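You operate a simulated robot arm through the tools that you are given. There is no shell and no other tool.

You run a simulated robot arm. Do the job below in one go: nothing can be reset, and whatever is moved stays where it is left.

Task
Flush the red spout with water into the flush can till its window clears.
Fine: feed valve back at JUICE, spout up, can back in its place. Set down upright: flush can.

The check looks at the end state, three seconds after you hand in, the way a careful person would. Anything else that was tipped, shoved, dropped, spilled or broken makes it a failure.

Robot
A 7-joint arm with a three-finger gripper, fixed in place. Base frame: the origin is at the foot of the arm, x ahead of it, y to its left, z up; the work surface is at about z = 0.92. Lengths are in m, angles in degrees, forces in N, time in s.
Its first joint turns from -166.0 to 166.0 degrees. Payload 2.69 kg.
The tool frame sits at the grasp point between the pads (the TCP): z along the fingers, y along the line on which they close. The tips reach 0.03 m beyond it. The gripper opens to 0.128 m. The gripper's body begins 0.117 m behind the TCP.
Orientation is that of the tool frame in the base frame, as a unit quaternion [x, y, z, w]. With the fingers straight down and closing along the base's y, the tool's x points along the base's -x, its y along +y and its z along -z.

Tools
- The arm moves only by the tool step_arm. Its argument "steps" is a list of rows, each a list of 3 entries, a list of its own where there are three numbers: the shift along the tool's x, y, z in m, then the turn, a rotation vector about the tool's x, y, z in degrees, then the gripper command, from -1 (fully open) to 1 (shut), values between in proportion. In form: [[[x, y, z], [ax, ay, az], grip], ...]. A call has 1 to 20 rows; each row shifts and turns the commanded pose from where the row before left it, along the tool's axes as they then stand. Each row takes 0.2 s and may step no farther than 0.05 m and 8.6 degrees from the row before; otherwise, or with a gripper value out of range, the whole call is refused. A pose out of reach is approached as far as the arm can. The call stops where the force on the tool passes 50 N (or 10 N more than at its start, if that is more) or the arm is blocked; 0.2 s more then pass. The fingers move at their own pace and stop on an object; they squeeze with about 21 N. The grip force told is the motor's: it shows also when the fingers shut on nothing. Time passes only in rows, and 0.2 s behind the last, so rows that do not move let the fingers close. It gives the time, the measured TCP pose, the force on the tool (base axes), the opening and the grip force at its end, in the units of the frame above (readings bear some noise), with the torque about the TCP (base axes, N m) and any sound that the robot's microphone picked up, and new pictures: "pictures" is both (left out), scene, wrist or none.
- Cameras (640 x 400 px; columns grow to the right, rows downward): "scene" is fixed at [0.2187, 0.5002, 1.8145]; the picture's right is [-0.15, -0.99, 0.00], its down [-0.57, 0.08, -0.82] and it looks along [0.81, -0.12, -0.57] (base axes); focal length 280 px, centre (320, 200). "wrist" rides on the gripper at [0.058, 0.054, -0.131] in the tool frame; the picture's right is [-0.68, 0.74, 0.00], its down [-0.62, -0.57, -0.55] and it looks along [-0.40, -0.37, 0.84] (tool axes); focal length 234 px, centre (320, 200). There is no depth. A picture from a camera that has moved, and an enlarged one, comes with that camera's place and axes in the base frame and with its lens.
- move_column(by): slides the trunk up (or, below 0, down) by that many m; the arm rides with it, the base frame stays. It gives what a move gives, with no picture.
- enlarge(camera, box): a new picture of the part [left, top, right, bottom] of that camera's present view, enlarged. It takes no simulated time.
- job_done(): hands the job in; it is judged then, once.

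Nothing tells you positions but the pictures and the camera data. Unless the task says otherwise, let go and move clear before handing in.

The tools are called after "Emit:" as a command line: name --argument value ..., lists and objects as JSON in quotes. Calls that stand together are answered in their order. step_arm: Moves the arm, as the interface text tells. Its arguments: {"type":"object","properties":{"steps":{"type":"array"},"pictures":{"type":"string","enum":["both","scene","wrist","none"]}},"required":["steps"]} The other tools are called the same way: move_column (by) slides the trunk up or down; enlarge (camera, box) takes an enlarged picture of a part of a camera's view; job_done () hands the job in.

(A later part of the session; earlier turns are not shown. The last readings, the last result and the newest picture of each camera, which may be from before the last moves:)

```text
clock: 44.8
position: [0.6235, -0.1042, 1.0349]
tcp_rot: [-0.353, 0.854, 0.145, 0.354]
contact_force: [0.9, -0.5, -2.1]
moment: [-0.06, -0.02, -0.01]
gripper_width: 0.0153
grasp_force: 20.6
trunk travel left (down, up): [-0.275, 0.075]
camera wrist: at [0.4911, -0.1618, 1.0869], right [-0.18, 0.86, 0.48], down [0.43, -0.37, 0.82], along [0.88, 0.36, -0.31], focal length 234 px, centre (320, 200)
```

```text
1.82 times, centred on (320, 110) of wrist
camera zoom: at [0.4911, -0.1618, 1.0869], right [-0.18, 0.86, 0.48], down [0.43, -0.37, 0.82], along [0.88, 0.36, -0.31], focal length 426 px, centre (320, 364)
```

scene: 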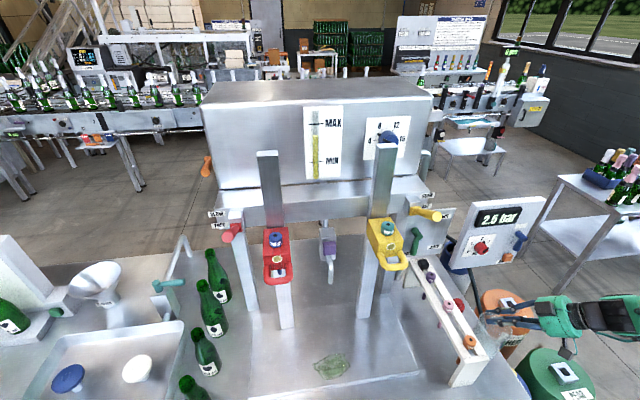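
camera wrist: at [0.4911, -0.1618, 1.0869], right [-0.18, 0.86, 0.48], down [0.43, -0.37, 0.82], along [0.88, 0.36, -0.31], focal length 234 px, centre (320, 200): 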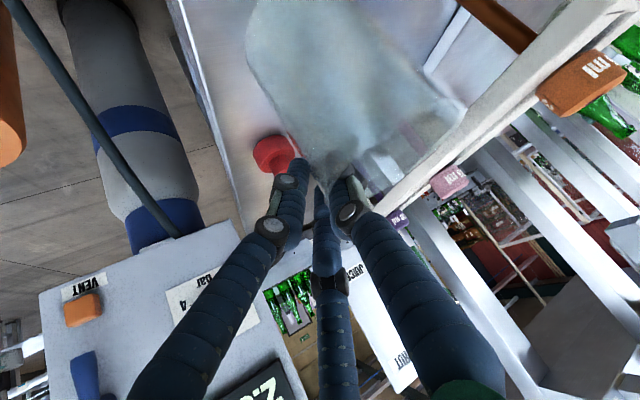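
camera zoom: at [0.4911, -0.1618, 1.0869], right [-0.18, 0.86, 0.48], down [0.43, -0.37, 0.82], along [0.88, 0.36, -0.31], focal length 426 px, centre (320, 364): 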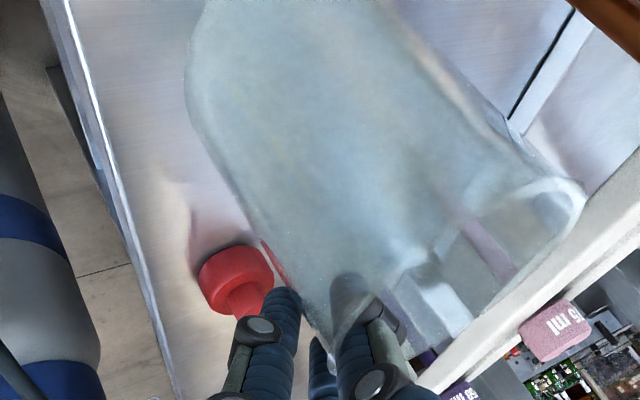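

The can lifts cleanly and hangs upright (about 2 N). I'll raise it above rack height, draw back and carry it around the front of the machine toward the red spout.

Emit:
step_arm --steps '[[[-0.0283, 0, -0.0283], [0, 0, 0], 1], [[-0.0283, 0, -0.0283], [0, 0, 0], 1], [[-0.0283, 0, -0.0283], [0, 0, 0], 1], [[-0.0283, 0, -0.0283], [0, 0, 0], 1], [[-0.0283, 0, -0.0283], [0, 0, 0], 1], [[0.0175, 0.0247, -0.0175], [0, 0, 0], 1], [[0.0175, 0.0247, -0.0175], [0, 0, 0], 1], [[0.0175, 0.0247, -0.0175], [0, 0, 0], 1], [[0.0175, 0.0247, -0.0175], [0, 0, 0], 1], [[0.0175, 0.0247, -0.0175], [0, 0, 0], 1], [[0, 0, 0], [0, 0, 0], 1]]'

Emit:
enlarge --camera "wrist" --box '[200, 0, 440, 220]'

```text
clock: 47.2
position: [0.4477, -0.1035, 1.2357]
tcp_rot: [-0.353, 0.853, 0.147, 0.354]
contact_force: [-0.4, -0.4, -2.3]
moment: [-0.09, -0.04, -0.03]
gripper_width: 0.0155
grasp_force: 21.3
trunk travel left (down, up): [-0.275, 0.075]
camera wrist: at [0.3155, -0.1602, 1.2875], right [-0.18, 0.86, 0.48], down [0.43, -0.37, 0.82], along [0.88, 0.36, -0.31], focal length 234 px, centre (320, 200)
```

scene: 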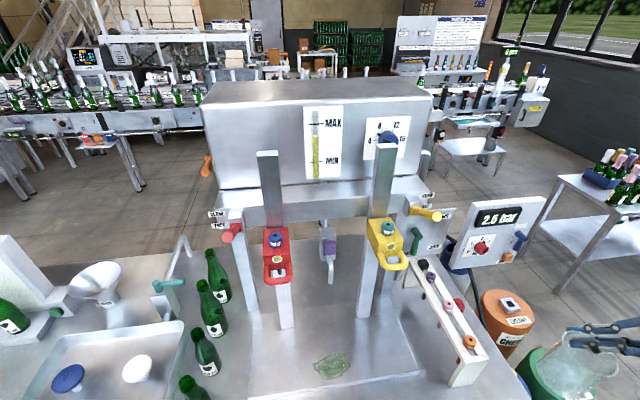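
wrist: 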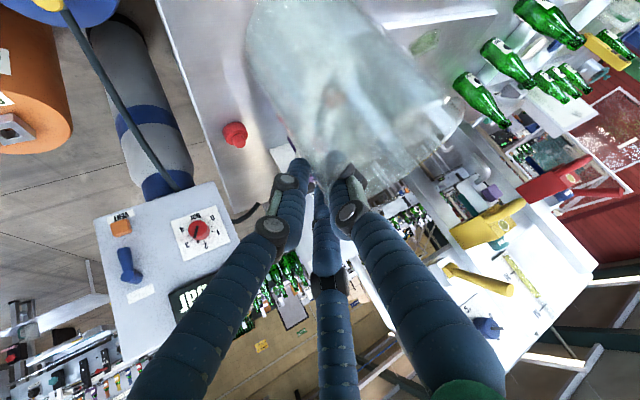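

```text
1.82 times, centred on (320, 110) of wrist
camera zoom: at [0.3155, -0.1602, 1.2875], right [-0.18, 0.86, 0.48], down [0.43, -0.37, 0.82], along [0.88, 0.36, -0.31], focal length 426 px, centre (320, 364)
```

zoom: 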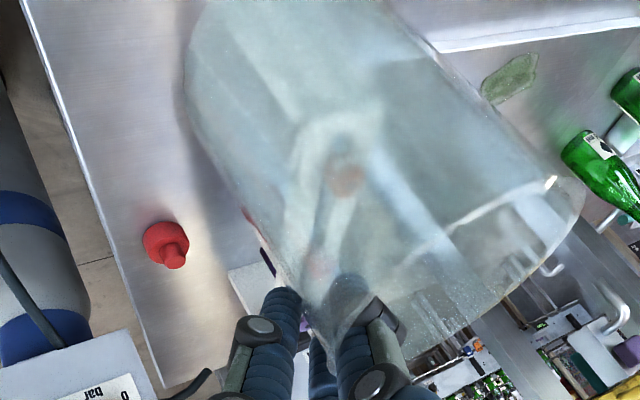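

The grip is steady. Next is the sideways carry to y≈0.40, well in front of the machine.

Emit:
step_arm --steps '[[[-0.0179, 0.0253, 0.0179], [0, 0, 0], 1], [[-0.0179, 0.0253, 0.0179], [0, 0, 0], 1], [[-0.0179, 0.0253, 0.0179], [0, 0, 0], 1], [[-0.0179, 0.0253, 0.0179], [0, 0, 0], 1], [[-0.0179, 0.0253, 0.0179], [0, 0, 0], 1], [[-0.0179, 0.0253, 0.0179], [0, 0, 0], 1], [[-0.0179, 0.0253, 0.0179], [0, 0, 0], 1], [[-0.0179, 0.0253, 0.0179], [0, 0, 0], 1], [[-0.0179, 0.0253, 0.0179], [0, 0, 0], 1], [[-0.0179, 0.0253, 0.0179], [0, 0, 0], 1], [[-0.0179, 0.0253, 0.0179], [0, 0, 0], 1], [[-0.0179, 0.0253, 0.0179], [0, 0, 0], 1], [[-0.0179, 0.0253, 0.0179], [0, 0, 0], 1], [[-0.0179, 0.0253, 0.0179], [0, 0, 0], 1], [[0, 0, 0], [0, 0, 0], 1]]'

```text
clock: 50.4
position: [0.4488, 0.3981, 1.2358]
tcp_rot: [-0.353, 0.854, 0.147, 0.354]
contact_force: [0.6, -0.6, -2.1]
moment: [-0.05, -0.02, 0.0]
gripper_width: 0.0151
grasp_force: 20.9
trunk travel left (down, up): [-0.275, 0.075]
camera wrist: at [0.3168, 0.3393, 1.2861], right [-0.18, 0.86, 0.48], down [0.43, -0.37, 0.82], along [0.88, 0.36, -0.31], focal length 234 px, centre (320, 200)
```

scene: 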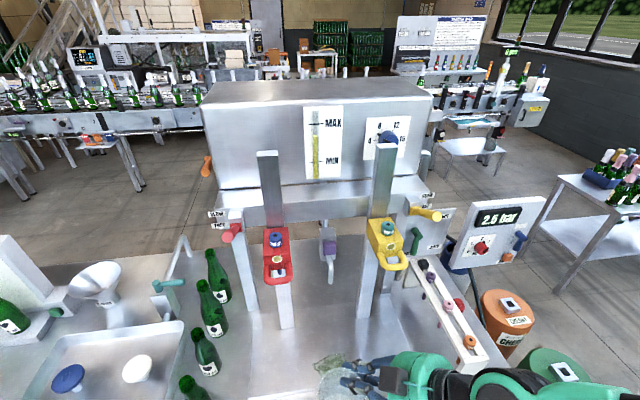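
wrist: 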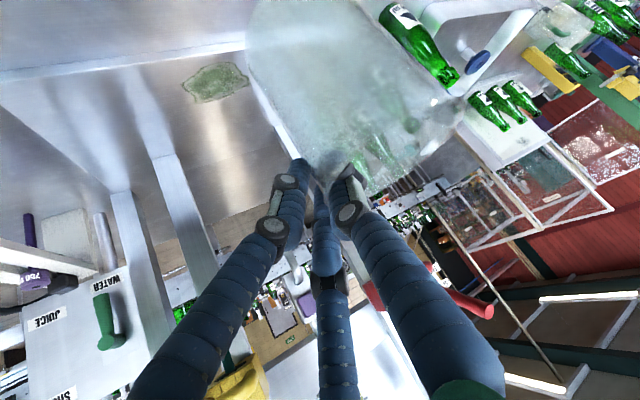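

Now at the red station's front. I'll lower the can to just above tray height and bring it forward most of the way toward the spot under the nozzle.

Emit:
step_arm --steps '[[[0.0276, 0, 0.0276], [0, 0, 0], 1], [[0.0276, 0, 0.0276], [0, 0, 0], 1], [[0.0276, 0, 0.0276], [0, 0, 0], 1], [[0.0276, 0, 0.0276], [0, 0, 0], 1], [[-0.02366, -0.0162, 0.0277], [0, 0, 0], 1], [[-0.02366, -0.0162, 0.0277], [0, 0, 0], 1], [[-0.02366, -0.0162, 0.0277], [0, 0, 0], 1], [[-0.02366, -0.0162, 0.0277], [0, 0, 0], 1], [[-0.02366, -0.0162, 0.0277], [0, 0, 0], 1], [[0, 0, 0], [0, 0, 0], 1]]'

Emit:
enlarge --camera "scene" --box '[220, 210, 400, 380]'

```text
clock: 52.6
position: [0.6321, 0.4702, 1.0825]
tcp_rot: [-0.353, 0.854, 0.146, 0.353]
contact_force: [1.0, 0.3, -2.6]
moment: [-0.03, -0.02, 0.03]
gripper_width: 0.0146
grasp_force: 20.8
out of reach, approached as far as the arm can: row 3
trunk travel left (down, up): [-0.275, 0.075]
camera wrist: at [0.4994, 0.4128, 1.134], right [-0.18, 0.86, 0.48], down [0.43, -0.37, 0.82], along [0.88, 0.36, -0.31], focal length 234 px, centre (320, 200)
```

scene: 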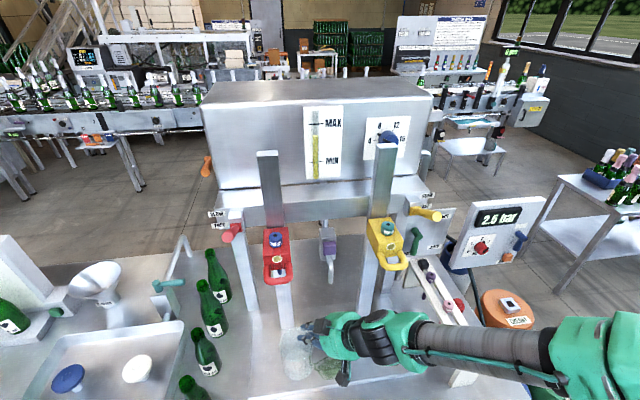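
wrist: 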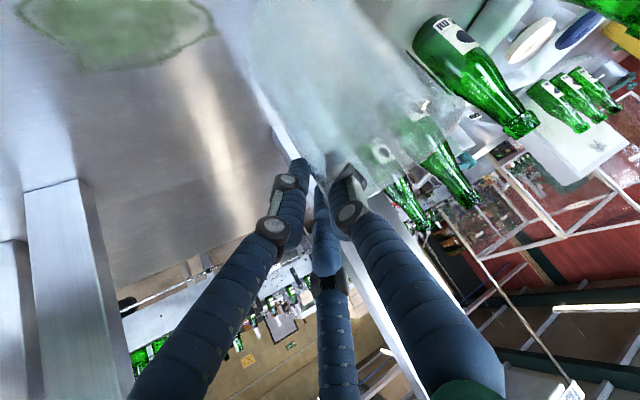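

```text
2.35 times, centred on (310, 295) of scene
camera zoom: at [0.2187, 0.5002, 1.8145], right [-0.15, -0.99, 0.0], down [-0.57, 0.08, -0.82], along [0.81, -0.12, -0.57], focal length 658 px, centre (344, -24)
```

zoom: 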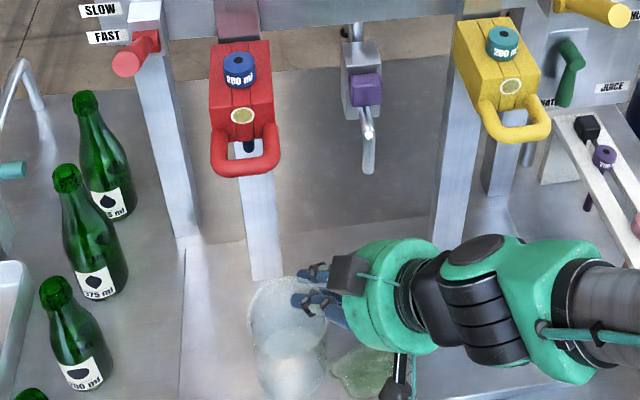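

The tap between the spouts is near (0.667, 0.407, 1.235), close to where the hand would end up at this heading. I'll yaw the hand (and can) about 25° to the right first, to open up clearance.

Emit:
step_arm --steps '[[[0, 0, 0], [4.42, 0, 4.42], 1], [[0, 0, 0], [4.42, 0, 4.42], 1], [[0, 0, 0], [4.42, 0, 4.42], 1], [[0, 0, 0], [4.42, 0, 4.42], 1], [[0, 0, 0], [0, 0, 0], 1]]'

Emit:
enlarge --camera "scene" --box '[220, 210, 400, 380]'

```text
clock: 53.8
position: [0.6288, 0.4675, 1.0794]
tcp_rot: [-0.193, 0.908, 0.074, 0.365]
contact_force: [0.3, 0.6, -2.4]
moment: [-0.09, -0.05, -0.06]
gripper_width: 0.0146
grasp_force: 21.7
out of reach, approached as far as the arm can: row 2
trunk travel left (down, up): [-0.275, 0.075]
camera wrist: at [0.4851, 0.4631, 1.1322], right [0.15, 0.87, 0.46], down [0.29, -0.49, 0.83], along [0.95, 0.01, -0.32], focal length 234 px, centre (320, 200)
```

scene: 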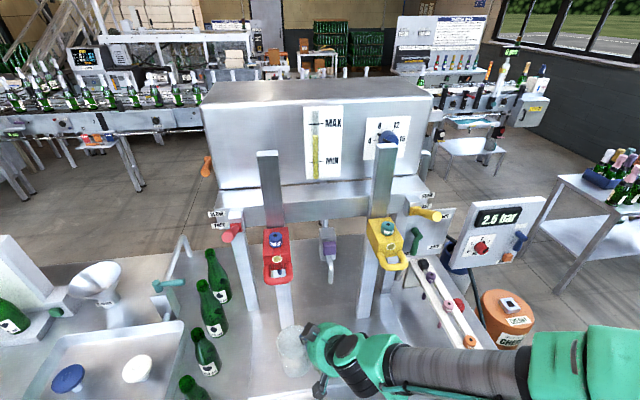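
wrist: 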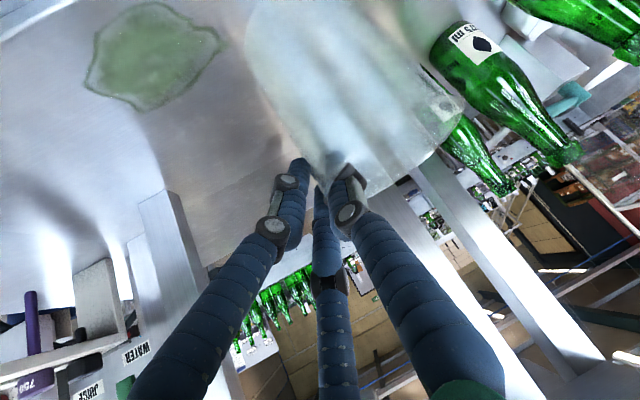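

```text
2.35 times, centred on (310, 295) of scene
camera zoom: at [0.2187, 0.5002, 1.8145], right [-0.15, -0.99, 0.0], down [-0.57, 0.08, -0.82], along [0.81, -0.12, -0.57], focal length 658 px, centre (344, -24)
```

zoom: 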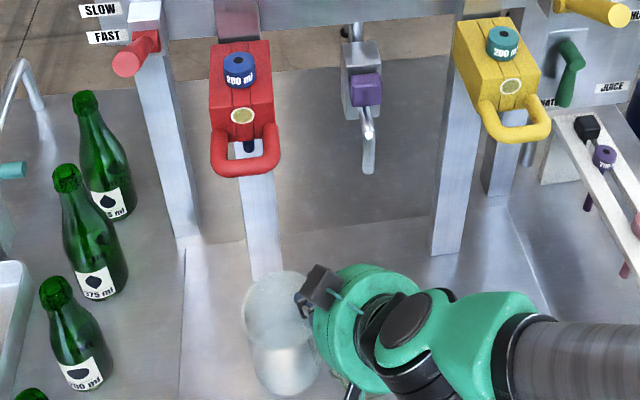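

The can is upright at about (0.612, 0.511). I'll move it forward under the nozzle, still a few centimetres above the tray.

Emit:
step_arm --steps '[[[-0.0068, -0.0031, 0.025], [0, 0, 0], 1], [[-0.0068, -0.0031, 0.025], [0, 0, 0], 1], [[-0.0068, -0.0031, 0.025], [0, 0, 0], 1], [[0, 0, 0], [0, 0, 0], 1]]'

Emit:
enlarge --camera "scene" --box '[220, 210, 400, 380]'

Emit:
enlarge --camera "wrist" --box '[200, 0, 520, 240]'

```text
clock: 54.8
position: [0.6939, 0.485, 1.0385]
tcp_rot: [-0.192, 0.908, 0.075, 0.365]
contact_force: [0.5, -0.6, -1.7]
moment: [-0.09, -0.04, 0.03]
gripper_width: 0.0147
grasp_force: 20.1
trunk travel left (down, up): [-0.275, 0.075]
camera wrist: at [0.5504, 0.4805, 1.0918], right [0.15, 0.87, 0.46], down [0.29, -0.49, 0.82], along [0.95, 0.01, -0.32], focal length 234 px, centre (320, 200)
```

scene: 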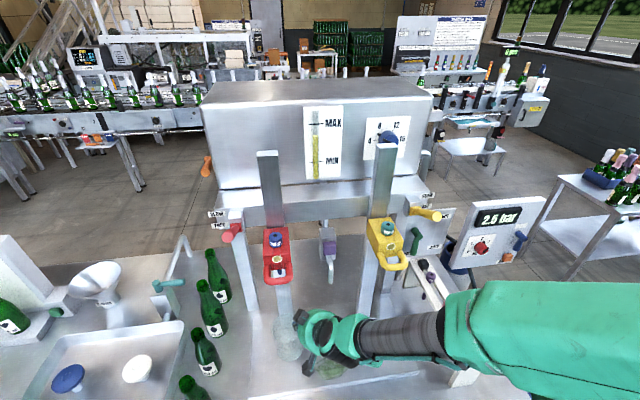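
wrist: 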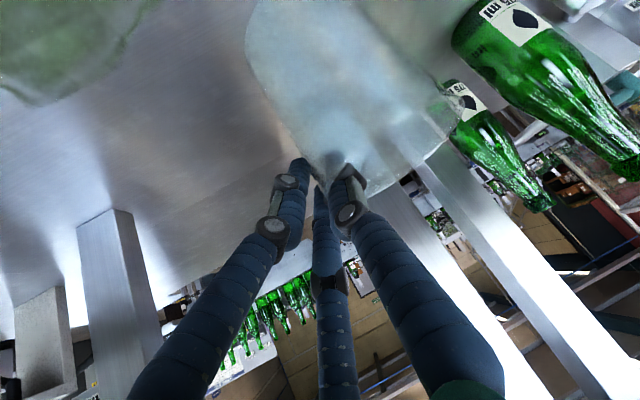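

```text
2.35 times, centred on (310, 295) of scene
camera zoom: at [0.2187, 0.5002, 1.8145], right [-0.15, -0.99, 0.0], down [-0.57, 0.08, -0.82], along [0.81, -0.12, -0.57], focal length 658 px, centre (344, -24)
```

zoom: 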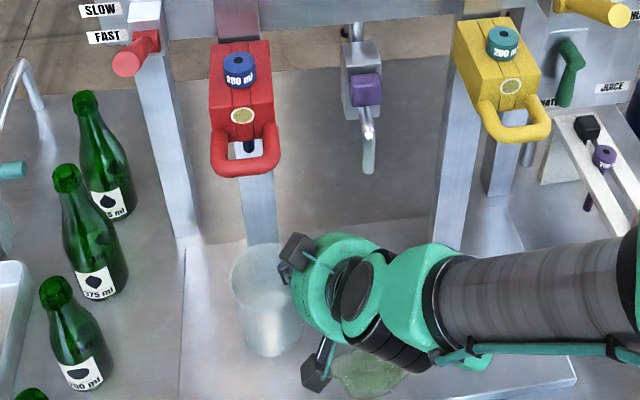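

```text
1.67 times, centred on (360, 120) of wrist
camera zoom: at [0.5504, 0.4805, 1.0918], right [0.15, 0.87, 0.46], down [0.29, -0.49, 0.82], along [0.95, 0.01, -0.32], focal length 390 px, centre (253, 333)
```

zoom: 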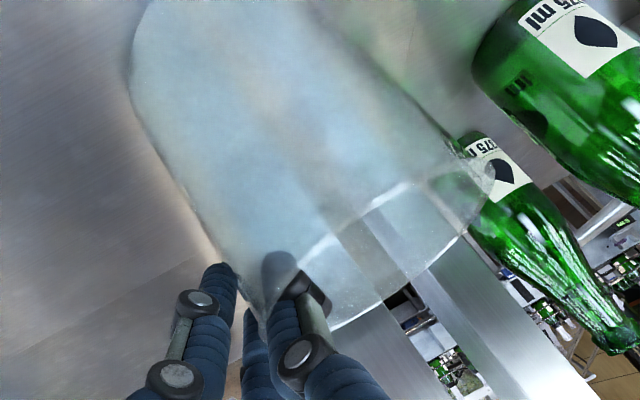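

The can is centred under the nozzle at (0.675, 0.53). I'll lower it in small steps until it touches the tray.

Emit:
step_arm --steps '[[[0.0035, 0, 0.0036], [0, 0, 0], 1], [[0.0035, 0, 0.0036], [0, 0, 0], 1], [[0, 0, 0], [0, 0, 0], 1]]' --pictures "none"

Emit:
step_arm --steps '[[[0.0028, 0, 0.0029], [0, 0, 0], 1], [[0, 0, 0], [0, 0, 0], 1]]' --pictures "none"

Emit:
step_arm --steps '[[[0.0028, 0, 0.0029], [0, 0, 0], 1], [[0, 0, 0], [0, 0, 0], 1]]' --pictures "none"

```text
clock: 55.6
position: [0.693, 0.4853, 1.0291]
tcp_rot: [-0.192, 0.908, 0.075, 0.365]
contact_force: [-0.6, 0.1, -2.2]
moment: [-0.1, -0.01, -0.04]
gripper_width: 0.0145
grasp_force: 20.8
trunk travel left (down, up): [-0.275, 0.075]
```

```text
clock: 56.2
position: [0.6947, 0.4853, 1.0274]
tcp_rot: [-0.191, 0.907, 0.075, 0.368]
contact_force: [1.7, -2.8, 8.3]
moment: [0.35, 0.38, 0.04]
gripper_width: 0.0146
grasp_force: 21.2
trunk travel left (down, up): [-0.275, 0.075]
```

```text
clock: 56.8
position: [0.6947, 0.4861, 1.0231]
tcp_rot: [-0.192, 0.907, 0.075, 0.366]
contact_force: [4.1, 2.2, 19.6]
moment: [0.32, 0.25, -0.24]
gripper_width: 0.014
grasp_force: 21.1
trunk travel left (down, up): [-0.275, 0.075]
```

It touched down at TCP z≈1.027, so the tray is about 2 cm above the side table. I'll ease the pressure and check that it's upright.

Emit:
step_arm --steps '[[[-0.0021, 0, -0.0022], [0, 0, 0], 1], [[-0.0007, 0, -0.0007], [0, 0, 0], 1]]'

Emit:
enlarge --camera "scene" --box '[260, 270, 350, 380]'

```text
clock: 57.4
position: [0.6923, 0.4843, 1.0228]
tcp_rot: [-0.193, 0.909, 0.074, 0.363]
contact_force: [-0.2, 1.0, 4.4]
moment: [0.13, 0.34, -0.05]
gripper_width: 0.014
grasp_force: 21.0
trunk travel left (down, up): [-0.275, 0.075]
camera wrist: at [0.5488, 0.4798, 1.0768], right [0.15, 0.87, 0.46], down [0.29, -0.49, 0.82], along [0.95, 0.01, -0.32], focal length 234 px, centre (320, 200)
```

scene: 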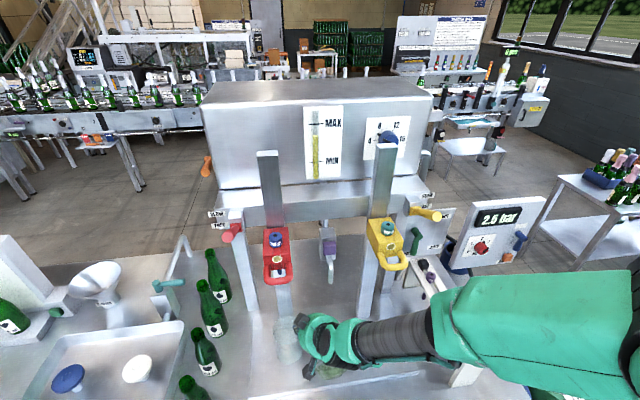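
wrist: 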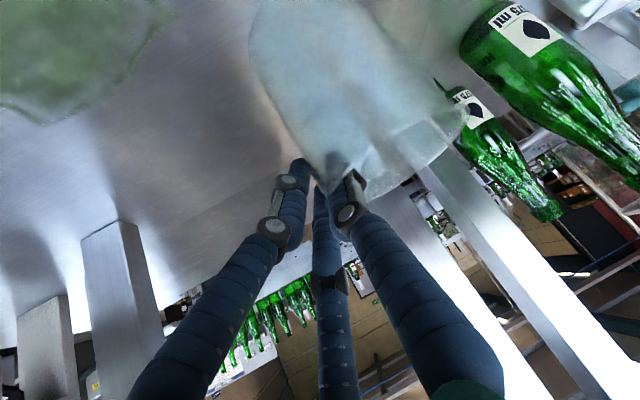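

```text
3.64 times, centred on (305, 325) of scene
camera zoom: at [0.2187, 0.5002, 1.8145], right [-0.15, -0.99, 0.0], down [-0.57, 0.08, -0.82], along [0.81, -0.12, -0.57], focal length 1017 px, centre (374, -254)
```

zoom: 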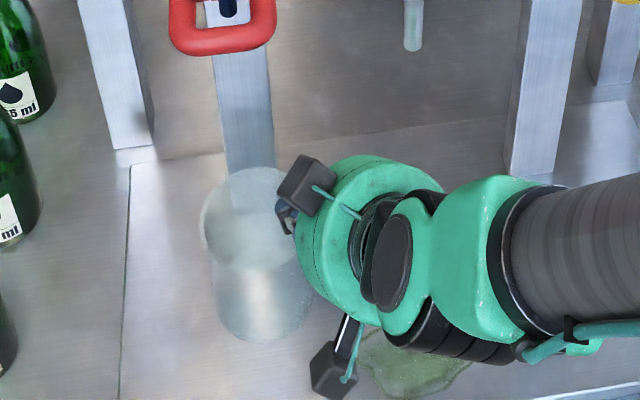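

It's standing on the tray under the nozzle. I'll open gently and retreat along the tool axis.

Emit:
step_arm --steps '[[[0, 0, 0], [0, 0, 0], 0.7], [[0, 0, 0], [0, 0, 0], 0.4], [[0, 0, 0], [0, 0, 0], 0.2], [[0, 0, 0], [0, 0, 0], 0.2]]' --pictures "wrist"

Emit:
enlarge --camera "scene" --box '[260, 270, 350, 380]'

Emit:
enlarge --camera "wrist" --box '[200, 0, 520, 240]'

```text
clock: 58.4
position: [0.6935, 0.4864, 1.0246]
tcp_rot: [-0.193, 0.908, 0.075, 0.366]
contact_force: [0.1, 0.1, -0.4]
moment: [0.0, 0.01, -0.01]
gripper_width: 0.0513
grasp_force: 0.0
trunk travel left (down, up): [-0.275, 0.075]
camera wrist: at [0.55, 0.4806, 1.0783], right [0.15, 0.87, 0.46], down [0.29, -0.49, 0.82], along [0.95, 0.01, -0.32], focal length 234 px, centre (320, 200)
```

wrist: 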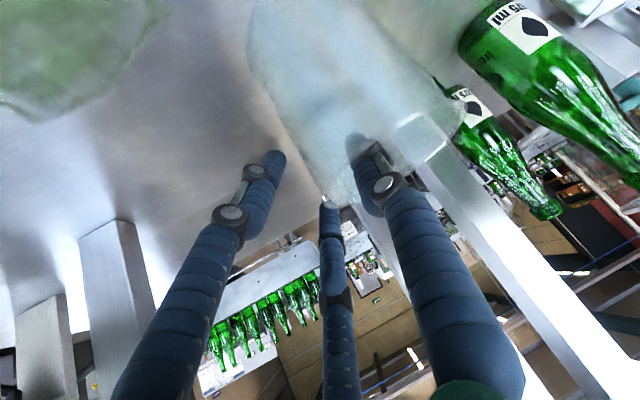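

```text
3.64 times, centred on (305, 325) of scene
camera zoom: at [0.2187, 0.5002, 1.8145], right [-0.15, -0.99, 0.0], down [-0.57, 0.08, -0.82], along [0.81, -0.12, -0.57], focal length 1017 px, centre (374, -254)
```

zoom: 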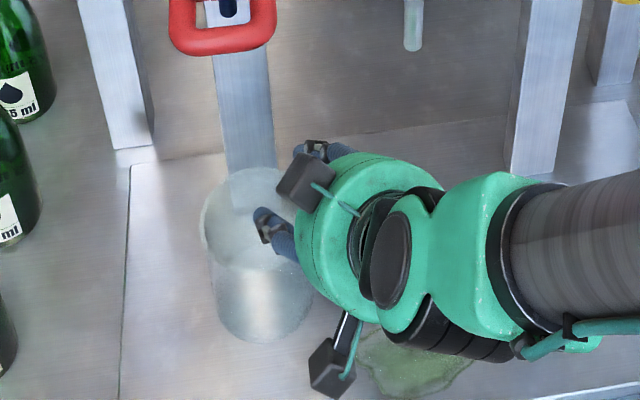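

```text
1.67 times, centred on (360, 120) of wrist
camera zoom: at [0.55, 0.4806, 1.0783], right [0.15, 0.87, 0.46], down [0.29, -0.49, 0.82], along [0.95, 0.01, -0.32], focal length 390 px, centre (253, 333)
```

zoom: 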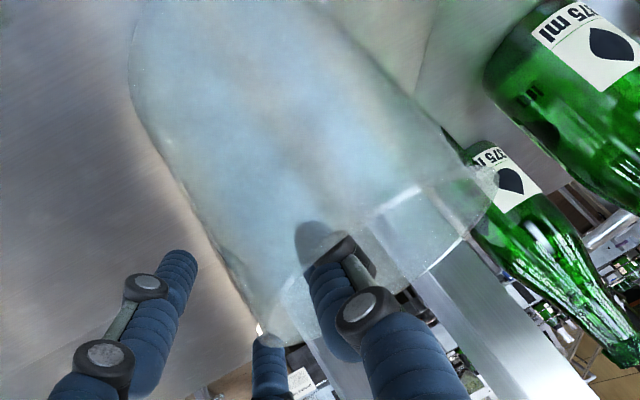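

The can stands free. I'll back out along the finger axis.

Emit:
step_arm --steps '[[[0, 0, -0.015], [0, 0, 0], 0.2], [[0, 0, -0.025], [0, 0, 0], 0.2], [[0, 0, -0.04], [0, 0, 0], 0.2], [[0, 0, -0.04], [0, 0, 0], 0.2], [[0, 0, -0.04], [0, 0, 0], 0.2], [[0, 0, -0.04], [0, 0, 0], 0.2], [[0, 0, 0], [0, 0, 0], 0.2]]'

Emit:
enlarge --camera "scene" --box '[240, 220, 340, 350]'

Emit:
enlarge --camera "wrist" --box '[200, 0, 520, 240]'

```text
clock: 60.0
position: [0.5656, 0.4294, 1.1711]
tcp_rot: [-0.193, 0.907, 0.075, 0.366]
contact_force: [-0.2, -0.9, -0.2]
moment: [0.02, 0.0, 0.0]
gripper_width: 0.0512
grasp_force: 0.1
trunk travel left (down, up): [-0.275, 0.075]
camera wrist: at [0.4224, 0.4247, 1.2242], right [0.15, 0.87, 0.47], down [0.29, -0.49, 0.82], along [0.95, 0.01, -0.32], focal length 234 px, centre (320, 200)
```

scene: 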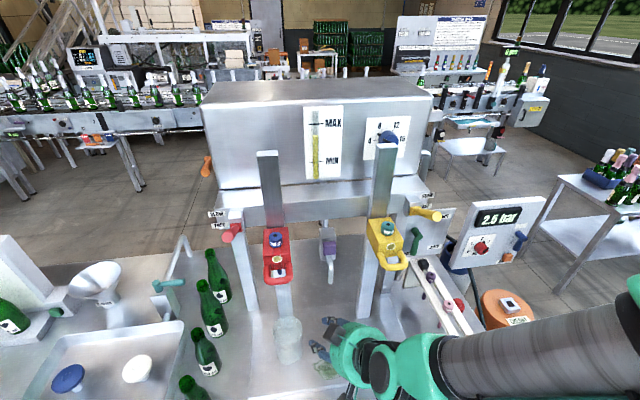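
wrist: 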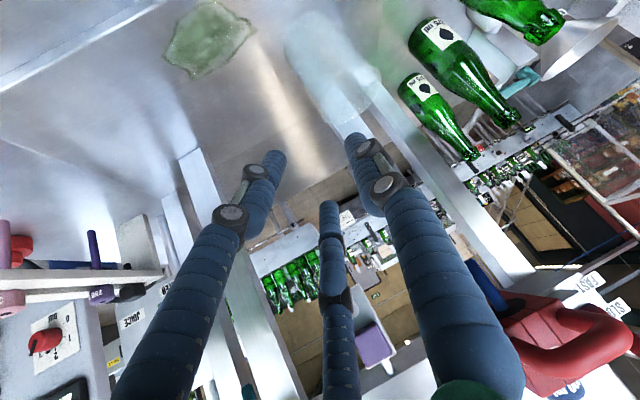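

```text
3.08 times, centred on (290, 285) of scene
camera zoom: at [0.2187, 0.5002, 1.8145], right [-0.15, -0.99, 0.0], down [-0.57, 0.08, -0.82], along [0.81, -0.12, -0.57], focal length 861 px, centre (412, -62)
```

zoom: 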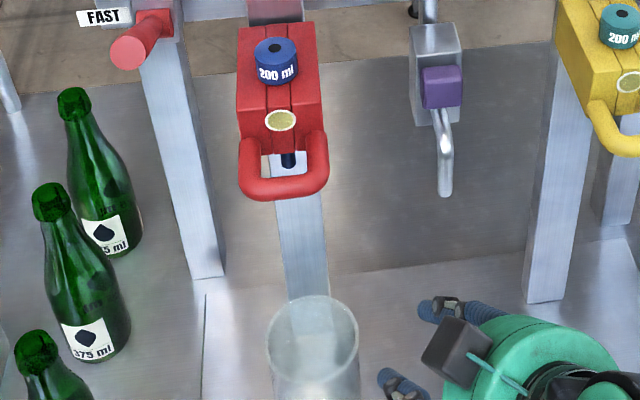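

```text
1.67 times, centred on (360, 120) of wrist
camera zoom: at [0.4224, 0.4247, 1.2242], right [0.15, 0.87, 0.47], down [0.29, -0.49, 0.82], along [0.95, 0.01, -0.32], focal length 390 px, centre (253, 333)
```

zoom: 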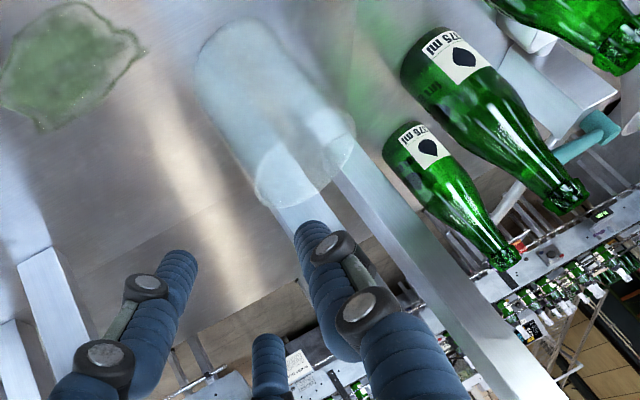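

The can is in place, centred at (0.676, 0.527) under the nozzle. Next I'll back off in front of the red handle, roll the hand so the fingers can close above and below the crossbar, and level it out.

Emit:
step_arm --steps '[[[-0.0113, 0.0182, -0.0364], [0, 0, 0], 0.2], [[-0.0113, 0.0182, -0.0364], [0, 0, 0], 0.2], [[-0.0113, 0.0182, -0.0364], [0, 0, 0], 0.2], [[-0.0113, 0.0182, -0.0364], [0, 0, 0], 0.2], [[-0.0113, 0.0182, -0.0364], [0, 0, 0], 0.2], [[0, 0, 0], [0, 0, 8.2], 0.2], [[0, 0, 0], [0, 0, 8.2], 0.2], [[0, 0, 0], [0, 0, 8.2], 0.2], [[0, 0, 0], [0, 0, 8.2], 0.2], [[0, 0, 0], [0, 0, 8.2], 0.2], [[0, 0, 0], [0, 0, 8.2], 0.2], [[0, 0, 0], [0, 0, 8.2], 0.2], [[0, 0, 0], [0, 0, 8.2], 0.2], [[0, 0, 0], [0, 0, 8.2], 0.2], [[0, 0, 0], [0, 0, 8.2], 0.2], [[0, 0, 0], [0, 0, 8.0], 0.2], [[0, 0, 0], [0, 0, 0], 0.2]]'

```text
clock: 63.6
position: [0.4512, 0.479, 1.3394]
tcp_rot: [0.506, 0.778, 0.311, 0.205]
contact_force: [-0.6, -0.1, -0.4]
moment: [-0.01, -0.05, -0.02]
gripper_width: 0.0512
grasp_force: 0.1
trunk travel left (down, up): [-0.275, 0.075]
camera wrist: at [0.3801, 0.5123, 1.4703], right [0.76, -0.4, 0.51], down [-0.47, -0.88, 0.01], along [0.45, -0.25, -0.86], focal length 234 px, centre (320, 200)
```

scene: 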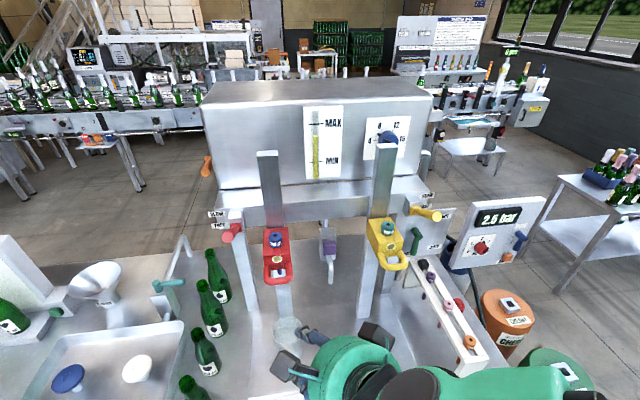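
wrist: 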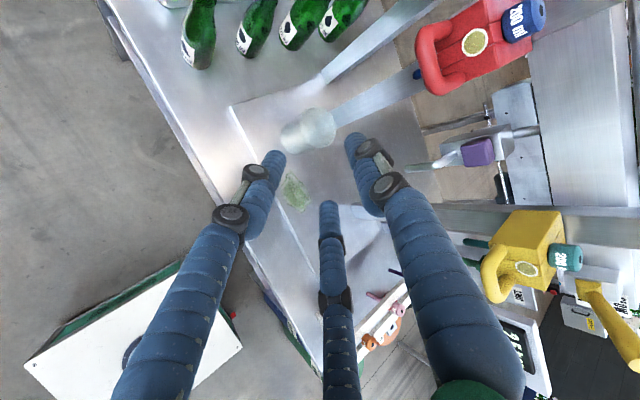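

Roll worked. Now I'll pitch up to about 16° below horizontal.

Emit:
step_arm --steps '[[[0, 0, 0], [-7.5, 0, 0], 0.2], [[0, 0, 0], [-7.5, 0, 0], 0.2], [[0, 0, 0], [-7.5, 0, 0], 0.2], [[0, 0, 0], [-7.5, 0, 0], 0.2], [[0, 0, 0], [0, 0, 0], 0.2]]'

Emit:
enlarge --camera "wrist" --box '[280, 40, 520, 240]'

```text
clock: 64.8
position: [0.4511, 0.4793, 1.3393]
tcp_rot: [0.436, 0.67, 0.503, 0.329]
contact_force: [0.7, -0.2, -0.3]
moment: [-0.01, -0.02, 0.02]
gripper_width: 0.0512
grasp_force: 0.0
trunk travel left (down, up): [-0.275, 0.075]
camera wrist: at [0.326, 0.4881, 1.4269], right [0.46, -0.53, 0.71], down [-0.38, -0.84, -0.39], along [0.8, -0.09, -0.59], focal length 234 px, centre (320, 200)
```

scene: 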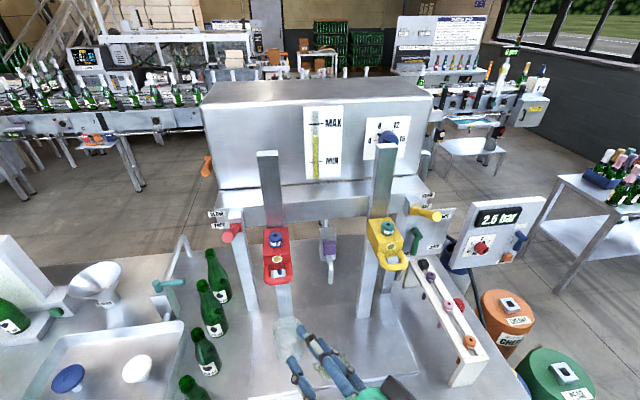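
wrist: 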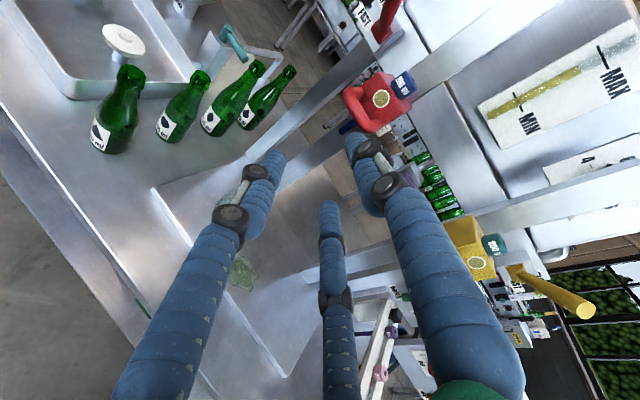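

```text
2.00 times, centred on (400, 140) of wrist
camera zoom: at [0.326, 0.4881, 1.4269], right [0.46, -0.53, 0.71], down [-0.38, -0.84, -0.39], along [0.8, -0.09, -0.59], focal length 468 px, centre (160, 320)
```

zoom: 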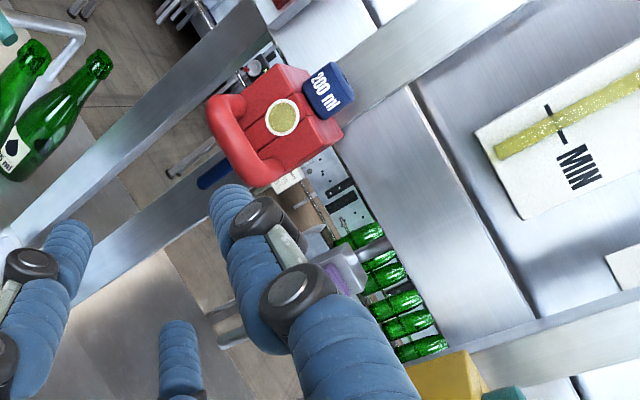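

The crossbar is confirmed at (0.616, 0.53, 1.332). I'll align the hand and advance most of the way, with the fingers straddling it top and bottom.

Emit:
step_arm --steps '[[[-0.0101, 0.0202, 0], [0, 0, 0], 0.2], [[-0.0101, 0.0203, 0], [0, 0, 0], 0.2], [[0, 0, 0.035], [0, 0, 0], 0.2], [[0, 0, 0.035], [0, 0, 0], 0.2], [[0, 0, 0.03], [0, 0, 0], 0.2], [[0, 0, 0], [0, 0, 0], 0.2]]'

Emit:
enlarge --camera "wrist" --box '[240, 60, 440, 240]'

Emit:
enlarge --camera "scene" --box '[230, 220, 350, 330]'

```text
clock: 66.2
position: [0.5589, 0.5072, 1.349]
tcp_rot: [0.435, 0.67, 0.503, 0.329]
contact_force: [0.5, 0.8, -0.8]
moment: [-0.03, 0.03, -0.02]
gripper_width: 0.0515
grasp_force: 0.1
trunk travel left (down, up): [-0.275, 0.075]
camera wrist: at [0.4334, 0.5141, 1.4378], right [0.46, -0.53, 0.71], down [-0.38, -0.84, -0.39], along [0.8, -0.09, -0.59], focal length 234 px, centre (320, 200)
```

scene: 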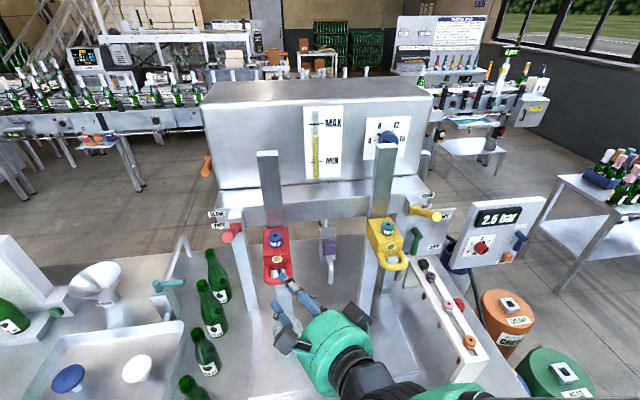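
wrist: 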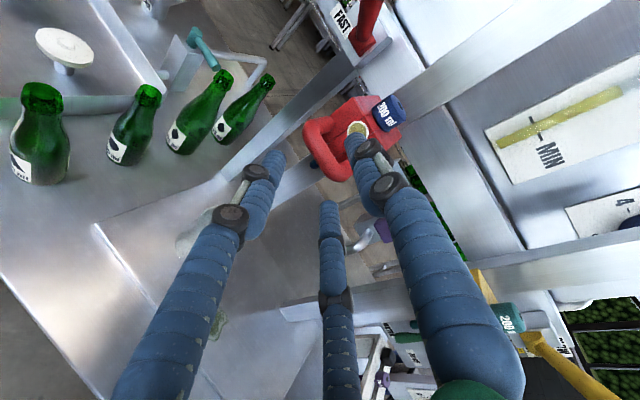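

```text
2.22 times, centred on (340, 150) of wrist
camera zoom: at [0.4334, 0.5141, 1.4378], right [0.46, -0.53, 0.71], down [-0.38, -0.84, -0.39], along [0.8, -0.09, -0.59], focal length 520 px, centre (276, 311)
```

zoom: 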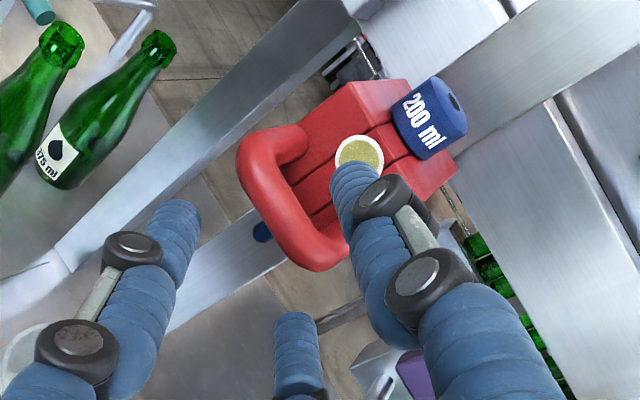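

```text
3.64 times, centred on (290, 275) of scene
camera zoom: at [0.2187, 0.5002, 1.8145], right [-0.15, -0.99, 0.0], down [-0.57, 0.08, -0.82], along [0.81, -0.12, -0.57], focal length 1017 px, centre (429, -73)
```

zoom: 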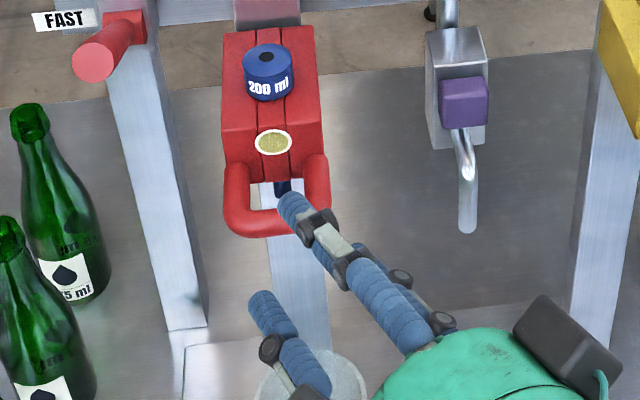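

Alignment looks right: the upper finger is above the crossbar and the lower pair below it. I'll advance the last 4.5 cm.

Emit:
step_arm --steps '[[[-0.001, -0.001, 0.015], [0, 0, 0], 0.2], [[-0.001, -0.001, 0.015], [0, 0, 0], 0.2], [[0, 0, 0.015], [0, 0, 0], 0.2], [[0, 0, 0], [0, 0, 0], 0.2]]'

Emit:
enlarge --camera "wrist" --box '[240, 60, 440, 240]'

Emit:
enlarge --camera "scene" --box '[230, 220, 350, 330]'

```text
clock: 67.2
position: [0.5985, 0.5205, 1.336]
tcp_rot: [0.435, 0.67, 0.503, 0.329]
contact_force: [-0.2, 0.6, -0.1]
moment: [0.01, -0.03, 0.01]
gripper_width: 0.0509
grasp_force: 0.1
trunk travel left (down, up): [-0.275, 0.075]
camera wrist: at [0.4731, 0.5285, 1.4234], right [0.46, -0.53, 0.71], down [-0.38, -0.84, -0.39], along [0.8, -0.09, -0.59], focal length 234 px, centre (320, 200)
```

scene: 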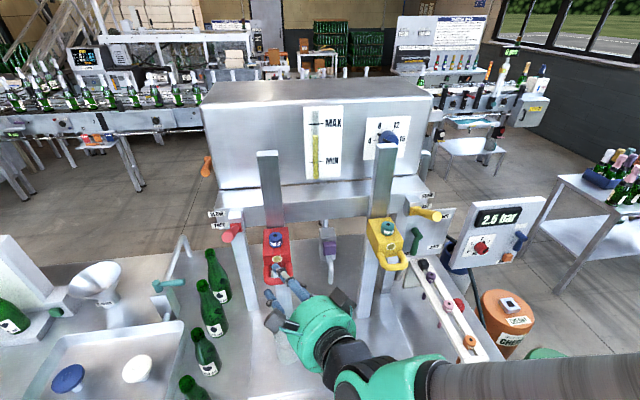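
wrist: 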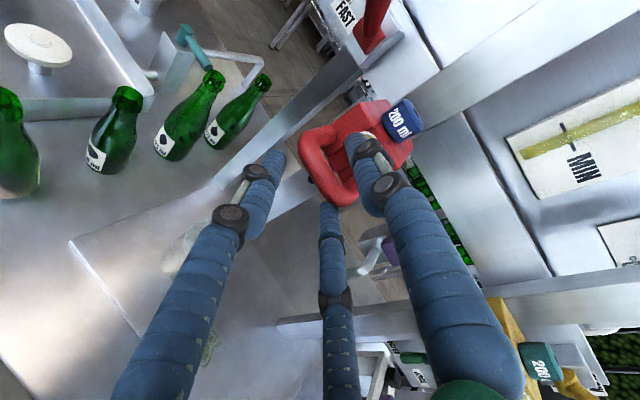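

```text
2.22 times, centred on (340, 150) of wrist
camera zoom: at [0.4731, 0.5285, 1.4234], right [0.46, -0.53, 0.71], down [-0.38, -0.84, -0.39], along [0.8, -0.09, -0.59], focal length 520 px, centre (276, 311)
```

zoom: 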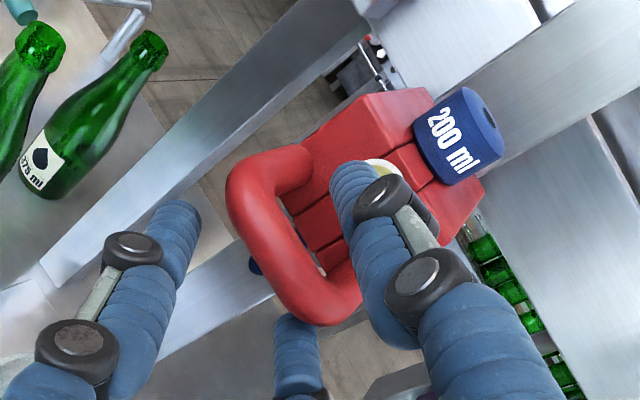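

```text
3.64 times, centred on (290, 275) of scene
camera zoom: at [0.2187, 0.5002, 1.8145], right [-0.15, -0.99, 0.0], down [-0.57, 0.08, -0.82], along [0.81, -0.12, -0.57], focal length 1017 px, centre (429, -73)
```

zoom: 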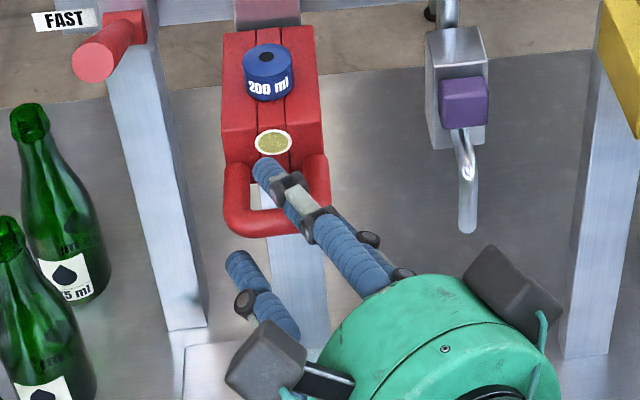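

The finger spans the crossbar, and the lower pair is beneath it. I'll close on the bar.

Emit:
step_arm --steps '[[[0, 0, 0], [0, 0, 0], 0.5], [[0, 0, 0], [0, 0, 0], 0.8], [[0, 0, 0], [0, 0, 0], 1], [[0, 0, 0], [0, 0, 0], 1]]'

Emit:
enlarge --camera "scene" --box '[230, 220, 350, 330]'

Emit:
enlarge --camera "wrist" --box '[240, 60, 440, 240]'

```text
clock: 68.2
position: [0.5985, 0.5184, 1.3338]
tcp_rot: [0.436, 0.671, 0.501, 0.329]
contact_force: [-1.1, -15.1, -15.1]
moment: [0.8, 0.4, -0.82]
gripper_width: 0.0259
grasp_force: 44.7
trunk travel left (down, up): [-0.275, 0.075]
camera wrist: at [0.4732, 0.5269, 1.4219], right [0.46, -0.53, 0.71], down [-0.38, -0.84, -0.39], along [0.8, -0.09, -0.59], focal length 234 px, centre (320, 200)
```

scene: 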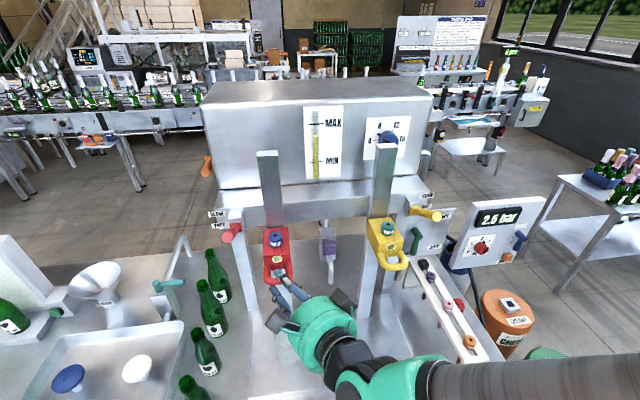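
wrist: 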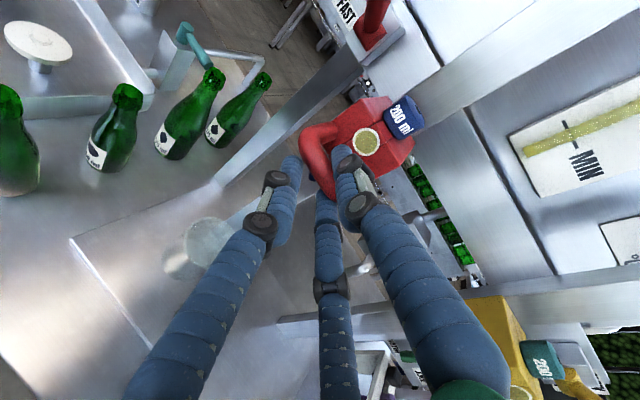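

```text
3.64 times, centred on (290, 275) of scene
camera zoom: at [0.2187, 0.5002, 1.8145], right [-0.15, -0.99, 0.0], down [-0.57, 0.08, -0.82], along [0.81, -0.12, -0.57], focal length 1017 px, centre (429, -73)
```

zoom: 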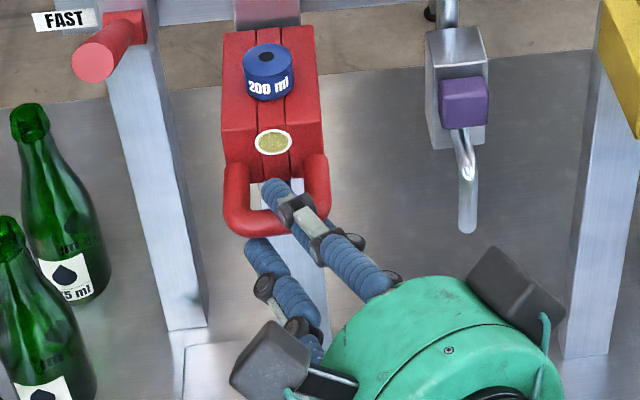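

```text
2.22 times, centred on (340, 150) of wrist
camera zoom: at [0.4732, 0.5269, 1.4219], right [0.46, -0.53, 0.71], down [-0.38, -0.84, -0.39], along [0.8, -0.09, -0.59], focal length 520 px, centre (276, 311)
```

zoom: 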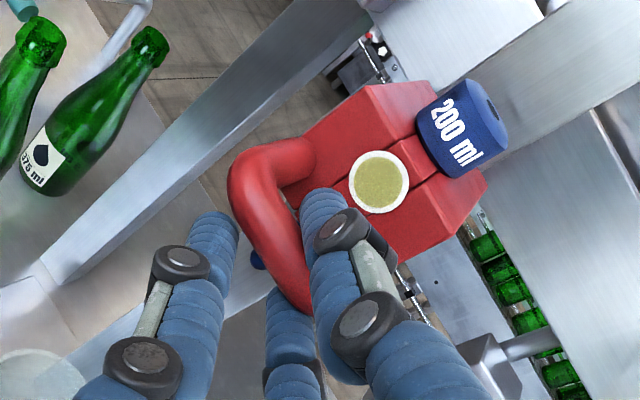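

The grip wedged against the handle with side load (about 15 N). I don't need a squeeze, so I'll relax to a loose cage around the bar.

Emit:
step_arm --steps '[[[0, 0, 0], [0, 0, 0], 0.52], [[0, 0, 0], [0, 0, 0], 0.52], [[0, 0, 0], [0, 0, 0], 0.52]]' --pictures "none"

```text
clock: 69.0
position: [0.5971, 0.5207, 1.3358]
tcp_rot: [0.436, 0.67, 0.502, 0.33]
contact_force: [-5.1, 1.7, -12.9]
moment: [0.19, 0.31, -0.04]
gripper_width: 0.0338
grasp_force: 2.3
trunk travel left (down, up): [-0.275, 0.075]
```

The lower fingers are just touching the bar's underside. I'll now start moving straight down slowly and see whether the spout follows.

Emit:
step_arm --steps '[[[0, -0.0096, 0.0028], [0, 0, 0], 0.52], [[0, -0.0096, 0.0028], [0, 0, 0], 0.52], [[0, -0.0096, 0.0028], [0, 0, 0], 0.52]]' --pictures "scene"

Emit:
enlarge --camera "scene" --box '[230, 220, 350, 330]'

```text
clock: 69.8
position: [0.5987, 0.5213, 1.3067]
tcp_rot: [0.436, 0.67, 0.503, 0.33]
contact_force: [4.4, 0.1, 5.8]
moment: [0.03, -0.07, -0.04]
gripper_width: 0.0355
grasp_force: 3.3
trunk travel left (down, up): [-0.275, 0.075]
```

scene: 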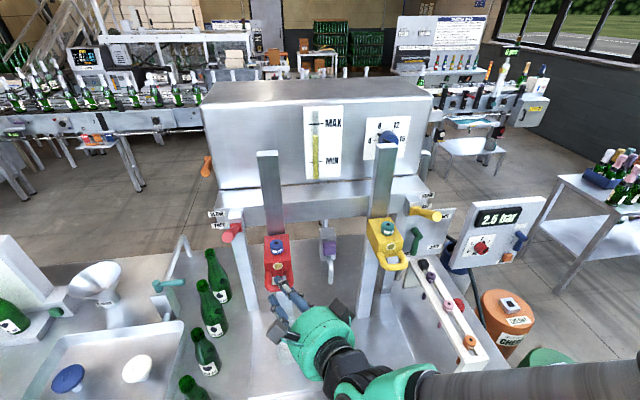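

```text
3.64 times, centred on (290, 275) of scene
camera zoom: at [0.2187, 0.5002, 1.8145], right [-0.15, -0.99, 0.0], down [-0.57, 0.08, -0.82], along [0.81, -0.12, -0.57], focal length 1017 px, centre (429, -73)
```

zoom: 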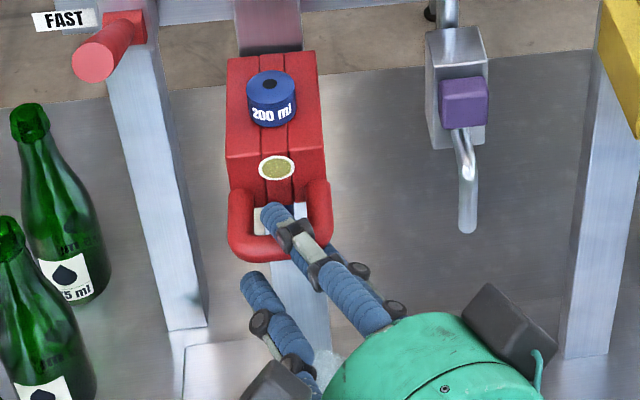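

The spout follows with only about 6 N. I'll keep lowering in stages, watching force and sounds.

Emit:
step_arm --steps '[[[0, -0.0144, 0.0042], [0, 0, 0], 0.52], [[0, -0.0144, 0.0042], [0, 0, 0], 0.52], [[0, -0.0144, 0.0042], [0, 0, 0], 0.52], [[0, -0.0144, 0.0042], [0, 0, 0], 0.52]]' --pictures "scene"

Emit:
enlarge --camera "scene" --box '[230, 220, 350, 330]'

```text
clock: 70.8
position: [0.5978, 0.5205, 1.2451]
tcp_rot: [0.436, 0.671, 0.501, 0.329]
contact_force: [2.3, 1.5, 5.0]
moment: [0.05, -0.07, -0.02]
gripper_width: 0.0346
grasp_force: 2.9
trunk travel left (down, up): [-0.275, 0.075]
```

scene: 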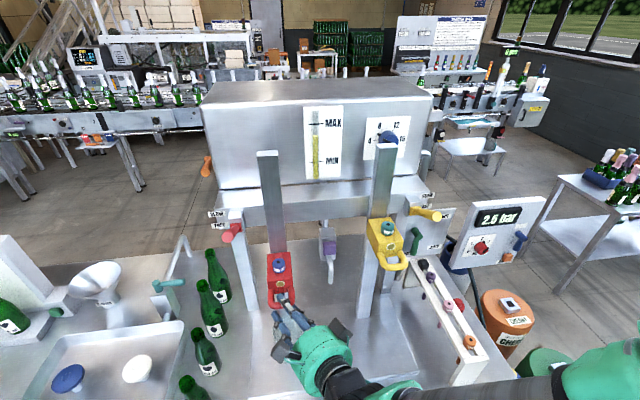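

```text
3.64 times, centred on (290, 275) of scene
camera zoom: at [0.2187, 0.5002, 1.8145], right [-0.15, -0.99, 0.0], down [-0.57, 0.08, -0.82], along [0.81, -0.12, -0.57], focal length 1017 px, centre (429, -73)
```

zoom: 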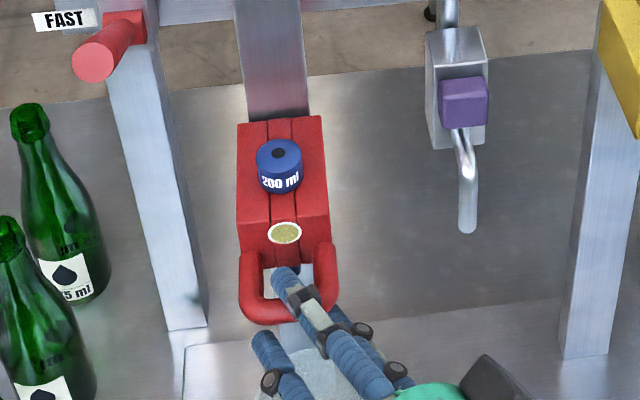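

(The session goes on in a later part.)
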